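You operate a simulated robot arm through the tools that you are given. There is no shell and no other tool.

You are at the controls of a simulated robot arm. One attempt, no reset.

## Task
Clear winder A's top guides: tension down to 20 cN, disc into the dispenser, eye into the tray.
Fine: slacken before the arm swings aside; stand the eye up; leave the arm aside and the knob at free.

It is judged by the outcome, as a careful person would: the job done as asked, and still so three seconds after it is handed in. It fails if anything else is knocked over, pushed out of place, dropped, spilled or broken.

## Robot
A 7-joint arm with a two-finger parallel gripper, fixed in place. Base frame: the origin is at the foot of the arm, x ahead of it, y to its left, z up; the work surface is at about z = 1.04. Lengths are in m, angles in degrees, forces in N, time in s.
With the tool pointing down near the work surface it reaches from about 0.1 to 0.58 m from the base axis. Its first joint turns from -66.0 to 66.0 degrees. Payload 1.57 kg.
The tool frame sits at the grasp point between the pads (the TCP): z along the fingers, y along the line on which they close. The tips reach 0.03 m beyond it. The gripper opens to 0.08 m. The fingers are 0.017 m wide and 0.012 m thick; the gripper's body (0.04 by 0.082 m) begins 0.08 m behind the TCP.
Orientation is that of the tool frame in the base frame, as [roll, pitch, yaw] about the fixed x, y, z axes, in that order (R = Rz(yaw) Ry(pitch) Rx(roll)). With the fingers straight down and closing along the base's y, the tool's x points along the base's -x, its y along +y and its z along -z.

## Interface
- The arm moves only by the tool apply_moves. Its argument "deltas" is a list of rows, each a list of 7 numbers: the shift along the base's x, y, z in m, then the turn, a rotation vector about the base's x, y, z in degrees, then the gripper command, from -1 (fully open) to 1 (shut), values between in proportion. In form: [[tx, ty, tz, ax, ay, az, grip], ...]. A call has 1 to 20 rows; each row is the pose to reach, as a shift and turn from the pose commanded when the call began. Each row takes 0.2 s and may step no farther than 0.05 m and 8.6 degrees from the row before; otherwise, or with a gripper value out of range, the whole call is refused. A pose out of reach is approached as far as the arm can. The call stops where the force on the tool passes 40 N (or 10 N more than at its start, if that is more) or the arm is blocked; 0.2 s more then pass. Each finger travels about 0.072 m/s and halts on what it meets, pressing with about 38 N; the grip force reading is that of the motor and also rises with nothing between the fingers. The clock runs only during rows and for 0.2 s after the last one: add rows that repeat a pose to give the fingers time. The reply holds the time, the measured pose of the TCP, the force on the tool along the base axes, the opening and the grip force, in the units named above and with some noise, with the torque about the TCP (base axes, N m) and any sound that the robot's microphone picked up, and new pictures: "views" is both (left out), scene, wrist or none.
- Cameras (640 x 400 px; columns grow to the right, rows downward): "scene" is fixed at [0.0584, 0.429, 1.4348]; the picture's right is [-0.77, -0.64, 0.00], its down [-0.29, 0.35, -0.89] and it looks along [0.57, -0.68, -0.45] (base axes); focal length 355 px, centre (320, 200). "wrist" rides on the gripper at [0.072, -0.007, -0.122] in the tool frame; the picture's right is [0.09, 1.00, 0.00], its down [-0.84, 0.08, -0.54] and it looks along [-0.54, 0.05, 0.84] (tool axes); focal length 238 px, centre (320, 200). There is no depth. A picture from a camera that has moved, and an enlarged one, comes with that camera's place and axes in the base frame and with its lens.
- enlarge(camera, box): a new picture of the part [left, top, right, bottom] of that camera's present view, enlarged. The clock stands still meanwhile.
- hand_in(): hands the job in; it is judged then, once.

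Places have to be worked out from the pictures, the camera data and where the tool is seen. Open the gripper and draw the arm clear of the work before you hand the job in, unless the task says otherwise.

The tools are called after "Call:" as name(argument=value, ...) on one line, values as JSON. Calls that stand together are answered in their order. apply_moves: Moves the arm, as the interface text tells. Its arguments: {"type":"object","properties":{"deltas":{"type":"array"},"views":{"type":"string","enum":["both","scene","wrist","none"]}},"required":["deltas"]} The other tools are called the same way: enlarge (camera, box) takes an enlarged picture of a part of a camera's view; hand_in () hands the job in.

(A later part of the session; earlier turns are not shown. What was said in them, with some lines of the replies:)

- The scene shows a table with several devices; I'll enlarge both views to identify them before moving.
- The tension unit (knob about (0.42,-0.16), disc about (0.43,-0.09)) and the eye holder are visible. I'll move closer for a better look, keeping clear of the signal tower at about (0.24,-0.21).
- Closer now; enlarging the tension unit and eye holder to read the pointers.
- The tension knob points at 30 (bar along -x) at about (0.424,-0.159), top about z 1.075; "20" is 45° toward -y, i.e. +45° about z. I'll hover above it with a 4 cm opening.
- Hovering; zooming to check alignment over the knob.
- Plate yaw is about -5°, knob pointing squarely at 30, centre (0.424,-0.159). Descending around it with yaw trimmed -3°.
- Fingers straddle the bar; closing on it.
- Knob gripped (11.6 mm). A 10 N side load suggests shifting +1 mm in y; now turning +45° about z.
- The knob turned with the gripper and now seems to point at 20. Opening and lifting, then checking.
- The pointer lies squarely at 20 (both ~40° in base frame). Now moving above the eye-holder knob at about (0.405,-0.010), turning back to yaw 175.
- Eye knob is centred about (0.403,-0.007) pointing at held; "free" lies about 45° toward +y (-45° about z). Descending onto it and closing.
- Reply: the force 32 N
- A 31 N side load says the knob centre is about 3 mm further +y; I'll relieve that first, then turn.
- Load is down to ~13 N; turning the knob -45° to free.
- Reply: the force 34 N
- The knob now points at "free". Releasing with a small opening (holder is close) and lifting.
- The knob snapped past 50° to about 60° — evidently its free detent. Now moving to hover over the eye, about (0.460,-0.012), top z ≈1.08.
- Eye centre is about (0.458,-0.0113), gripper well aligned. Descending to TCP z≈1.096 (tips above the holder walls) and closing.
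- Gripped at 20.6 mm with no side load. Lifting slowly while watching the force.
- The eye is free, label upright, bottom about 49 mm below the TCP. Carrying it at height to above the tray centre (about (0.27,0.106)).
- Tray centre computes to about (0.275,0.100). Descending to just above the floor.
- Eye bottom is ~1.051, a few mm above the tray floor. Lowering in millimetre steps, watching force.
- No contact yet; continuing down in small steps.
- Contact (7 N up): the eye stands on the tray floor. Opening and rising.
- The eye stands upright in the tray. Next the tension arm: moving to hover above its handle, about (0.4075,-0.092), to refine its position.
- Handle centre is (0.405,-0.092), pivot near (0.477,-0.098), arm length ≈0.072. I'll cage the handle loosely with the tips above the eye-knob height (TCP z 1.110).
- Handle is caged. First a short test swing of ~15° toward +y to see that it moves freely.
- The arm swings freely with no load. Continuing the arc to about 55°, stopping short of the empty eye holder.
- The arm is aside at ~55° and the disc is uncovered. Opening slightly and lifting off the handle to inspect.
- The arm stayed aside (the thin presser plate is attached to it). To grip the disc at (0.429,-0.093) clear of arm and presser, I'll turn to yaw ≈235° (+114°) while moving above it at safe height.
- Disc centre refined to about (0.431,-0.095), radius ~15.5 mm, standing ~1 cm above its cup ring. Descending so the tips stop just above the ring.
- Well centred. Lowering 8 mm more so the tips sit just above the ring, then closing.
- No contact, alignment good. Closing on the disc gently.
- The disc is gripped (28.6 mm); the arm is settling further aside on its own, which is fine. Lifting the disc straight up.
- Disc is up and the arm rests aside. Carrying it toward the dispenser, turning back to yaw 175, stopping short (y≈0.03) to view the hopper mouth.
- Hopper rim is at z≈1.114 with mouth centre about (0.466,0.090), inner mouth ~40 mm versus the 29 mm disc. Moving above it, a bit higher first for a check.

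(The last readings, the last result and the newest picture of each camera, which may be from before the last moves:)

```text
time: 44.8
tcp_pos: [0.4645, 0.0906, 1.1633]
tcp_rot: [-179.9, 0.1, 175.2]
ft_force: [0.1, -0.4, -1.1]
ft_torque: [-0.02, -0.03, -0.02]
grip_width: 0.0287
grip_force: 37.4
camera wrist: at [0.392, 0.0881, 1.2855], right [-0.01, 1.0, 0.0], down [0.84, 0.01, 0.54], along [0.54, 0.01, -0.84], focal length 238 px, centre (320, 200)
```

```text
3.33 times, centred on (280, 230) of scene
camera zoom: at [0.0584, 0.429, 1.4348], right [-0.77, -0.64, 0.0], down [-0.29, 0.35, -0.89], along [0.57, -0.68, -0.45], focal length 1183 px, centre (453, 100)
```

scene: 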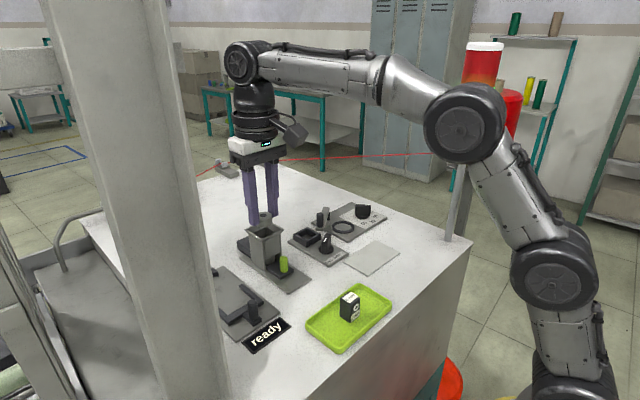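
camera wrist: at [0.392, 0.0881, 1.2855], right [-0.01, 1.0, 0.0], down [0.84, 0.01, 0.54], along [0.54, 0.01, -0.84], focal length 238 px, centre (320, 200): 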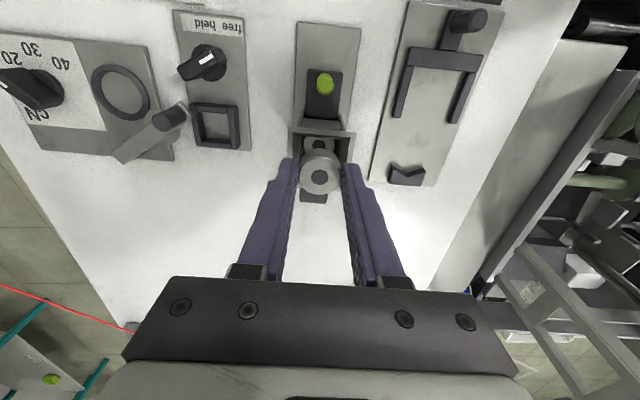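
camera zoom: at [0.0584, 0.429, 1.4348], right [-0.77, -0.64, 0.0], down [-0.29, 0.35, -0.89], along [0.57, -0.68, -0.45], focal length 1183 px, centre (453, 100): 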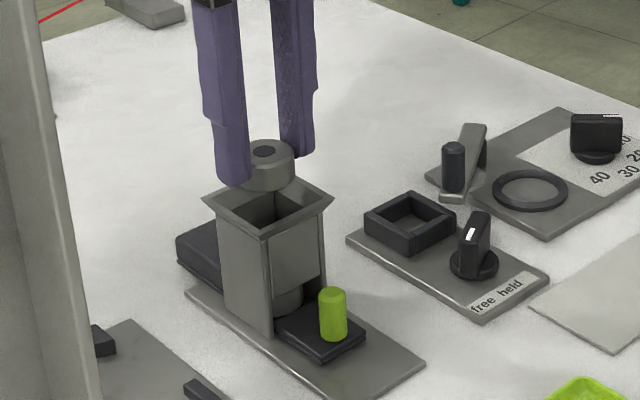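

Disc at (0.4664,0.0896) is centred over the mouth (0.467,0.0895). Lowering until the disc's lower edge is just inside the rim with the tips ~2 mm above it.

Call:
apply_moves(deltas=[[0.0005, 0, -0.005, 0, 0, 0, 1], [0.0005, 0, -0.01, 0, 0, 0, 1], [0.0005, 0, -0.014, 0, 0, 0, 1], [0.0005, 0, -0.0155, 0, 0, 0, 1], [0.0005, 0, -0.0155, 0, 0, 0, 1]])

Call:
enlarge(camera="wrist", box=[240, 90, 400, 230])

Call:
enlarge(camera="scene", box=[220, 190, 310, 290])

```text
time: 46.0
tcp_pos: [0.4657, 0.0903, 1.1474]
tcp_rot: [-180.0, 0.0, 175.3]
ft_force: [-0.8, 0.0, -0.6]
ft_torque: [-0.02, 0.03, -0.01]
grip_width: 0.0284
grip_force: 38.1
camera wrist: at [0.3935, 0.0877, 1.2698], right [-0.01, 1.0, 0.0], down [0.84, 0.01, 0.54], along [0.54, 0.01, -0.84], focal length 238 px, centre (320, 200)
```

scene: 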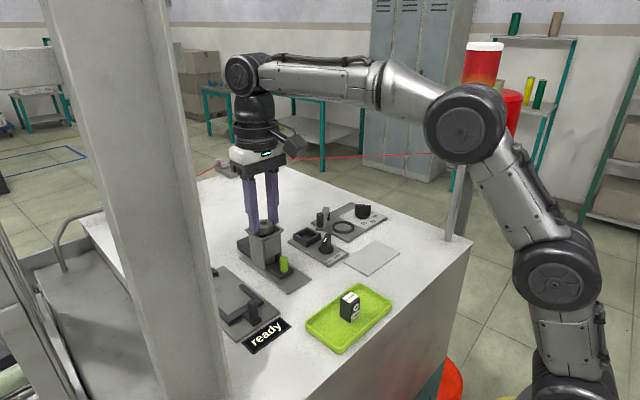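
wrist: 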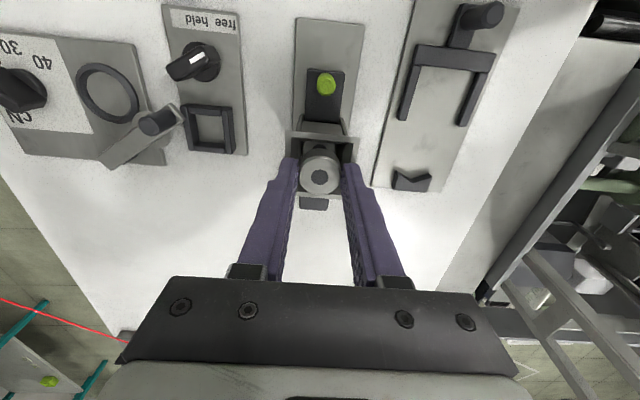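

```text
2.86 times, centred on (320, 160) of wrist
camera zoom: at [0.3935, 0.0877, 1.2698], right [-0.01, 1.0, 0.0], down [0.84, 0.01, 0.54], along [0.54, 0.01, -0.84], focal length 681 px, centre (320, 314)
```

zoom: 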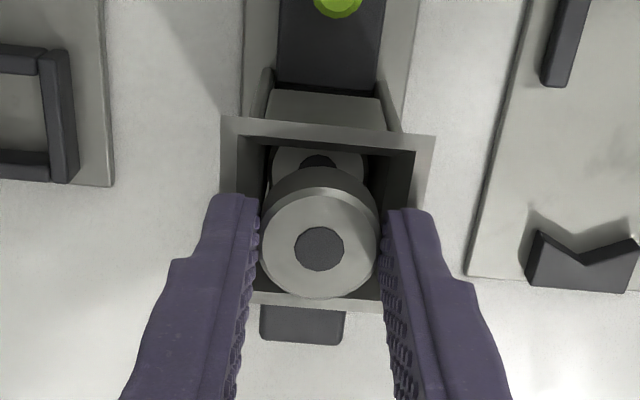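

```text
4.00 times, centred on (265, 240) of scene
camera zoom: at [0.0584, 0.429, 1.4348], right [-0.77, -0.64, 0.0], down [-0.29, 0.35, -0.89], along [0.57, -0.68, -0.45], focal length 1420 px, centre (540, 40)
```

zoom: 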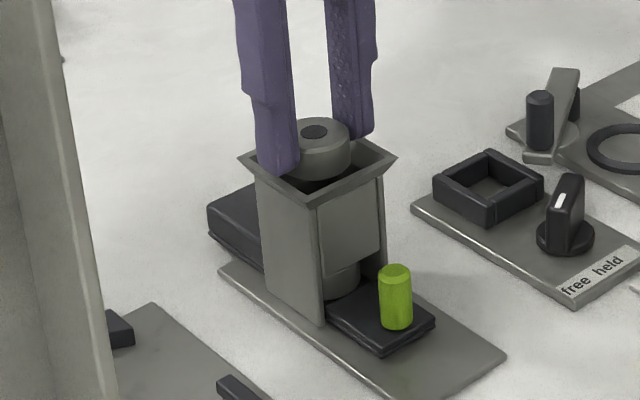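

Disc is centred within the mouth. Releasing it.

Call:
apply_moves(deltas=[[0, 0, 0, 0, 0, 0, -0.3], [0, 0, 0, 0, 0, 0, -0.3], [0, 0, 0.0, 0, 0, 0, -0.3]])

Call:
enlarge(camera="wrist", box=[240, 90, 400, 230])

Call:
enlarge(camera="scene", box=[220, 190, 310, 290])

```text
time: 46.8
tcp_pos: [0.4668, 0.0902, 1.1469]
tcp_rot: [180.0, -0.1, 175.3]
ft_force: [0.0, -0.5, -1.2]
ft_torque: [0.01, 0.0, -0.03]
grip_width: 0.0526
grip_force: 0.1
camera wrist: at [0.3936, 0.0877, 1.2698], right [-0.01, 1.0, 0.0], down [0.84, 0.01, 0.54], along [0.54, 0.01, -0.84], focal length 238 px, centre (320, 200)
```

scene: 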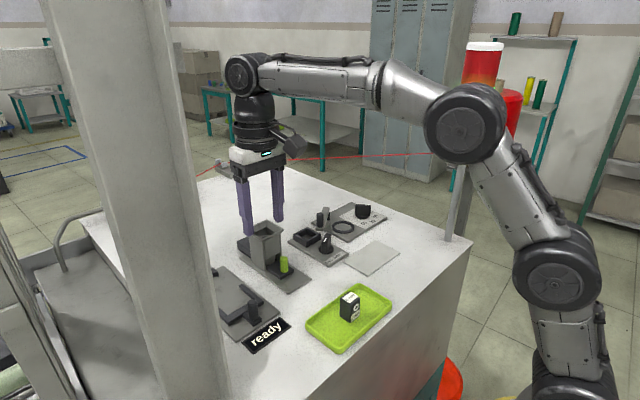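
wrist: 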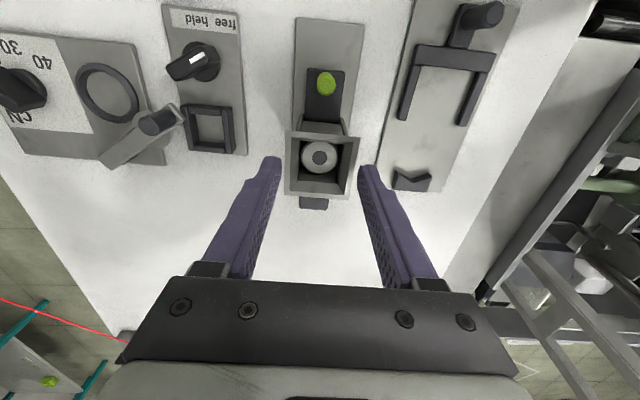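

```text
2.86 times, centred on (320, 160) of wrist
camera zoom: at [0.3936, 0.0877, 1.2698], right [-0.01, 1.0, 0.0], down [0.84, 0.01, 0.54], along [0.54, 0.01, -0.84], focal length 681 px, centre (320, 314)
```

zoom: 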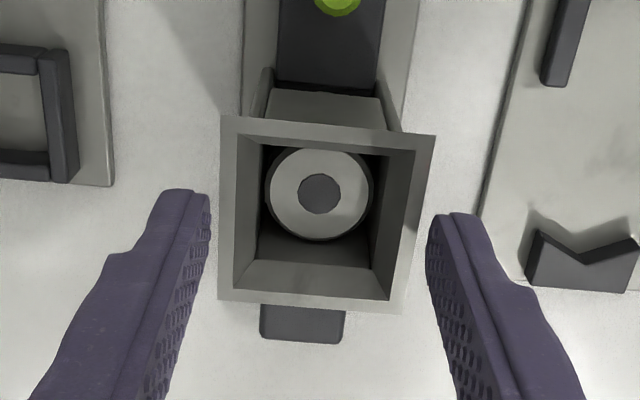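

```text
4.00 times, centred on (265, 240) of scene
camera zoom: at [0.0584, 0.429, 1.4348], right [-0.77, -0.64, 0.0], down [-0.29, 0.35, -0.89], along [0.57, -0.68, -0.45], focal length 1420 px, centre (540, 40)
```

zoom: 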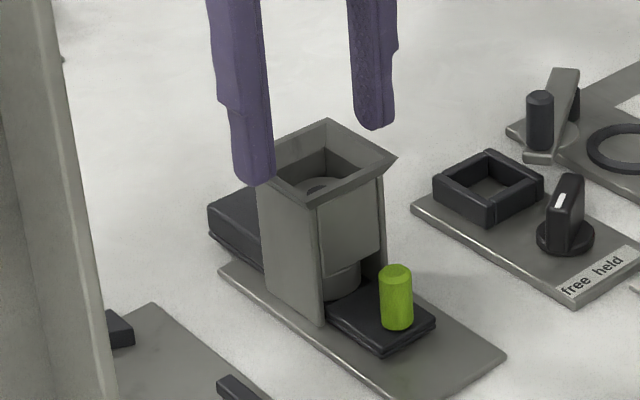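

The disc dropped into the hopper. Rising clear and checking that it lies flat and has settled.

Call:
apply_moves(deltas=[[0, 0, 0.01, 0, 0, 0, -0.3], [0, 0, 0.03, 0, 0, 0, -0.3], [0, 0, 0.05, 0, 0, 0, -0.3], [0, 0, 0.05, 0, 0, 0, -0.3]])

Call:
enlarge(camera="wrist", box=[260, 90, 380, 190])

Call:
enlarge(camera="scene", box=[220, 200, 310, 290])

```text
time: 47.8
tcp_pos: [0.4659, 0.0917, 1.198]
tcp_rot: [180.0, 0.0, 175.4]
ft_force: [-1.4, 0.1, -0.2]
ft_torque: [0.0, 0.0, -0.01]
grip_width: 0.052
grip_force: 0.1
camera wrist: at [0.3934, 0.0894, 1.3212], right [-0.01, 1.0, 0.0], down [0.84, 0.01, 0.54], along [0.54, 0.01, -0.84], focal length 238 px, centre (320, 200)
```

scene: 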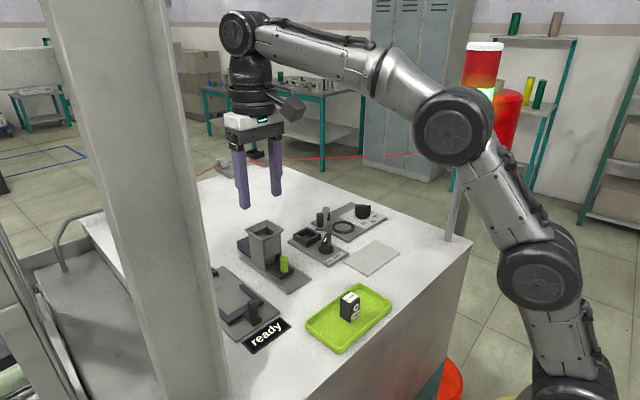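
wrist: 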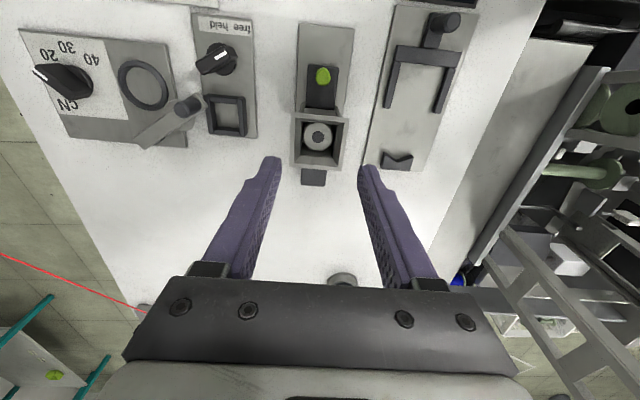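

```text
4.00 times, centred on (320, 140) of wrist
camera zoom: at [0.3934, 0.0894, 1.3212], right [-0.01, 1.0, 0.0], down [0.84, 0.01, 0.54], along [0.54, 0.01, -0.84], focal length 953 px, centre (320, 440)
```

zoom: 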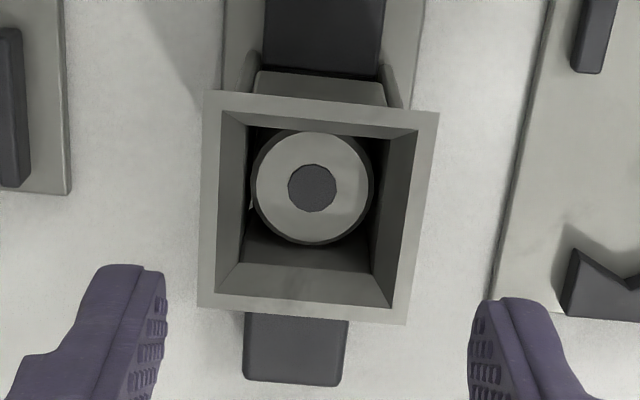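

```text
4.44 times, centred on (265, 245) of scene
camera zoom: at [0.0584, 0.429, 1.4348], right [-0.77, -0.64, 0.0], down [-0.29, 0.35, -0.89], along [0.57, -0.68, -0.45], focal length 1578 px, centre (564, 0)
```

zoom: 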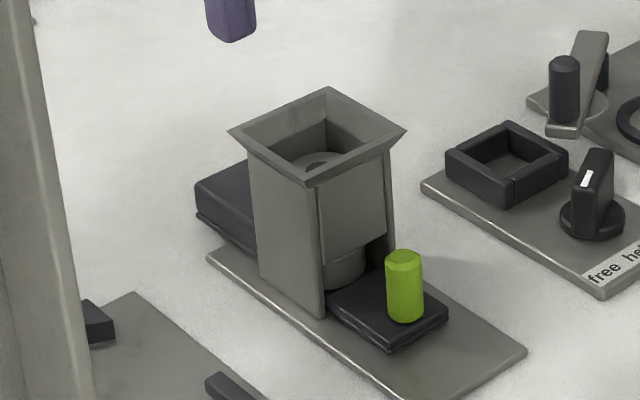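

The disc lies flat inside the hopper on top of the existing stack. Withdrawing up and back with the gripper open, then doing a final check.

Call:
apply_moves(deltas=[[0, 0, 0.03, 0, 0, 0, -0.5], [-0.01, 0, 0.06, 0, 0, 0, -0.8], [-0.04, -0.02, 0.085, 0, 0, 0, -1], [-0.075, -0.045, 0.095, 0, 0, 0, -1], [-0.11, -0.07, 0.095, 0, 0, 0, -1], [-0.14, -0.1, 0.095, 0, 0, 0, -1], [-0.16, -0.13, 0.095, 0, 0, 0, -1], [-0.16, -0.13, 0.095, 0, 0, 0, -1], [-0.16, -0.13, 0.095, 0, 0, 0, -1], [-0.16, -0.13, 0.095, 0, 0, 0, -1]])

Call:
enlarge(camera="scene", box=[280, 180, 400, 270])

Call:
enlarge(camera="wrist", box=[220, 60, 520, 250])

Call:
enlarge(camera="scene", box=[210, 200, 410, 360])

```text
time: 50.0
tcp_pos: [0.3071, -0.0398, 1.2916]
tcp_rot: [-180.0, 0.0, 175.3]
ft_force: [-0.1, -0.6, 0.0]
ft_torque: [-0.02, -0.01, -0.01]
grip_width: 0.0799
grip_force: 0.0
out of reach, approached as far as the arm can: row 2, 3
camera wrist: at [0.2331, -0.0418, 1.4145], right [-0.01, 1.0, 0.0], down [0.84, 0.01, 0.54], along [0.54, 0.01, -0.84], focal length 238 px, centre (320, 200)
```

scene: 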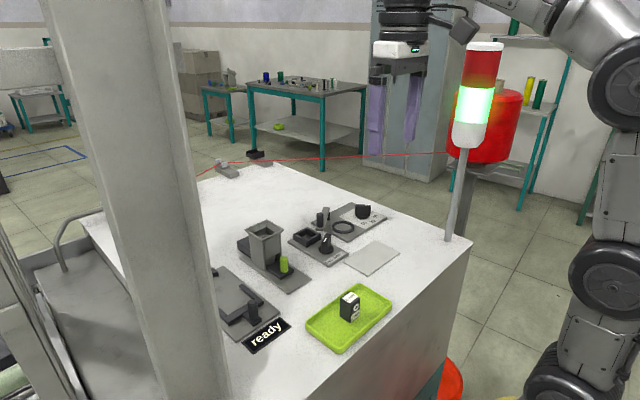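
wrist: 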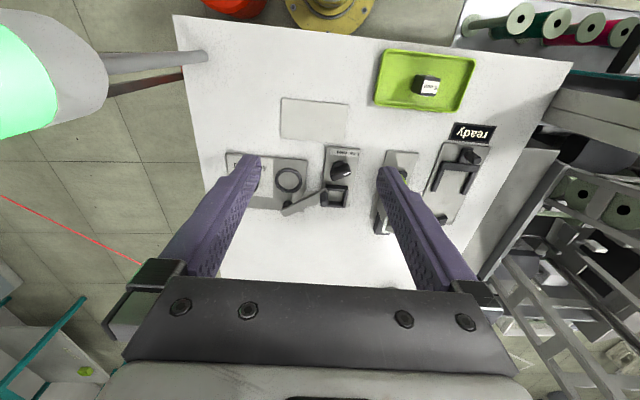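

```text
4.44 times, centred on (340, 225) of scene
camera zoom: at [0.0584, 0.429, 1.4348], right [-0.77, -0.64, 0.0], down [-0.29, 0.35, -0.89], along [0.57, -0.68, -0.45], focal length 1578 px, centre (231, 89)
```

zoom: 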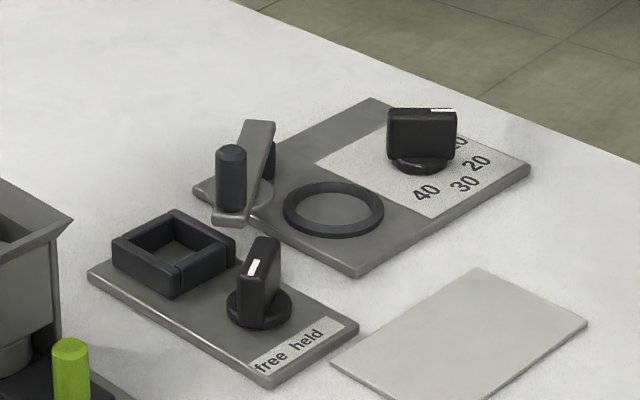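

```text
2.11 times, centred on (370, 155) of wrist
camera zoom: at [0.2331, -0.0418, 1.4145], right [-0.01, 1.0, 0.0], down [0.84, 0.01, 0.54], along [0.54, 0.01, -0.84], focal length 502 px, centre (215, 295)
```

zoom: 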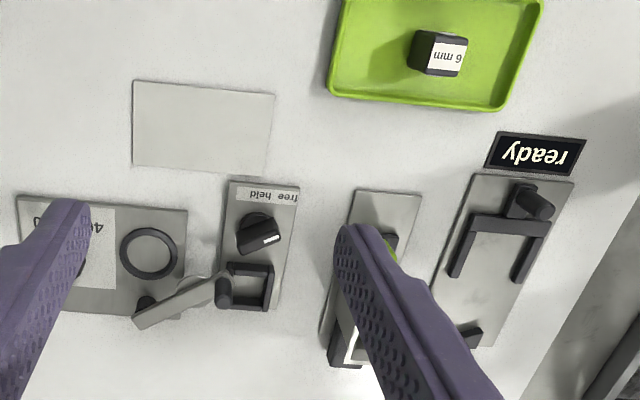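

```text
2.50 times, centred on (310, 280) of scene
camera zoom: at [0.0584, 0.429, 1.4348], right [-0.77, -0.64, 0.0], down [-0.29, 0.35, -0.89], along [0.57, -0.68, -0.45], focal length 887 px, centre (345, 0)
```

zoom: 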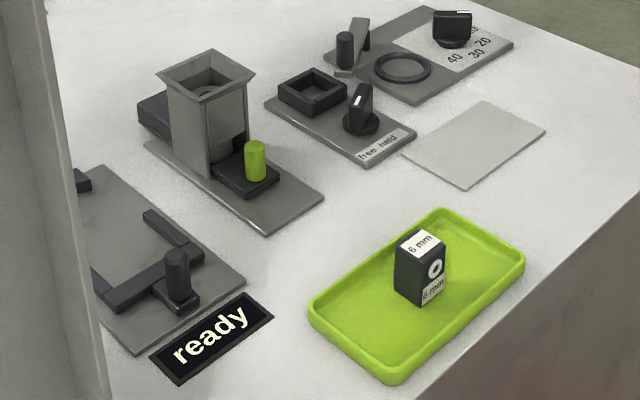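

Everything checks out. Tension knob is at 20, the arm is stationary and aside, the eye knob is at free, the eye stands upright in the tray and the disc is in the dispenser. The gripper is open and clear, so I'm handing in.

Call:
hand_in()

```text
The job is handed in.
```

I cleared winder A's top guides and handed the job in; I have no verdict back yet.

- **Tension:** I turned the knob from 30 down to 20 cN before moving the arm. Its pointer lines up with the 20 mark.
- **Arm:** I swung it about 55° aside, toward the eye holder. After I let go it settled to roughly 70° and stopped, and I left it there.
- **Disc:** I dropped it through the dispenser's hopper. The last pictures show it lying flat on the stack already inside.
- **Eye:** I turned its knob from held to free, then lifted the eye out and stood it upright in the tray.
- **Eye knob:** I turned it about 45°, and on release it moved on by itself to about 60–65°. I took that to be its free stop, though it points slightly past the "free" label.

Nothing else appears knocked or moved in the final pictures. The gripper was open and clear of the work when I handed in.
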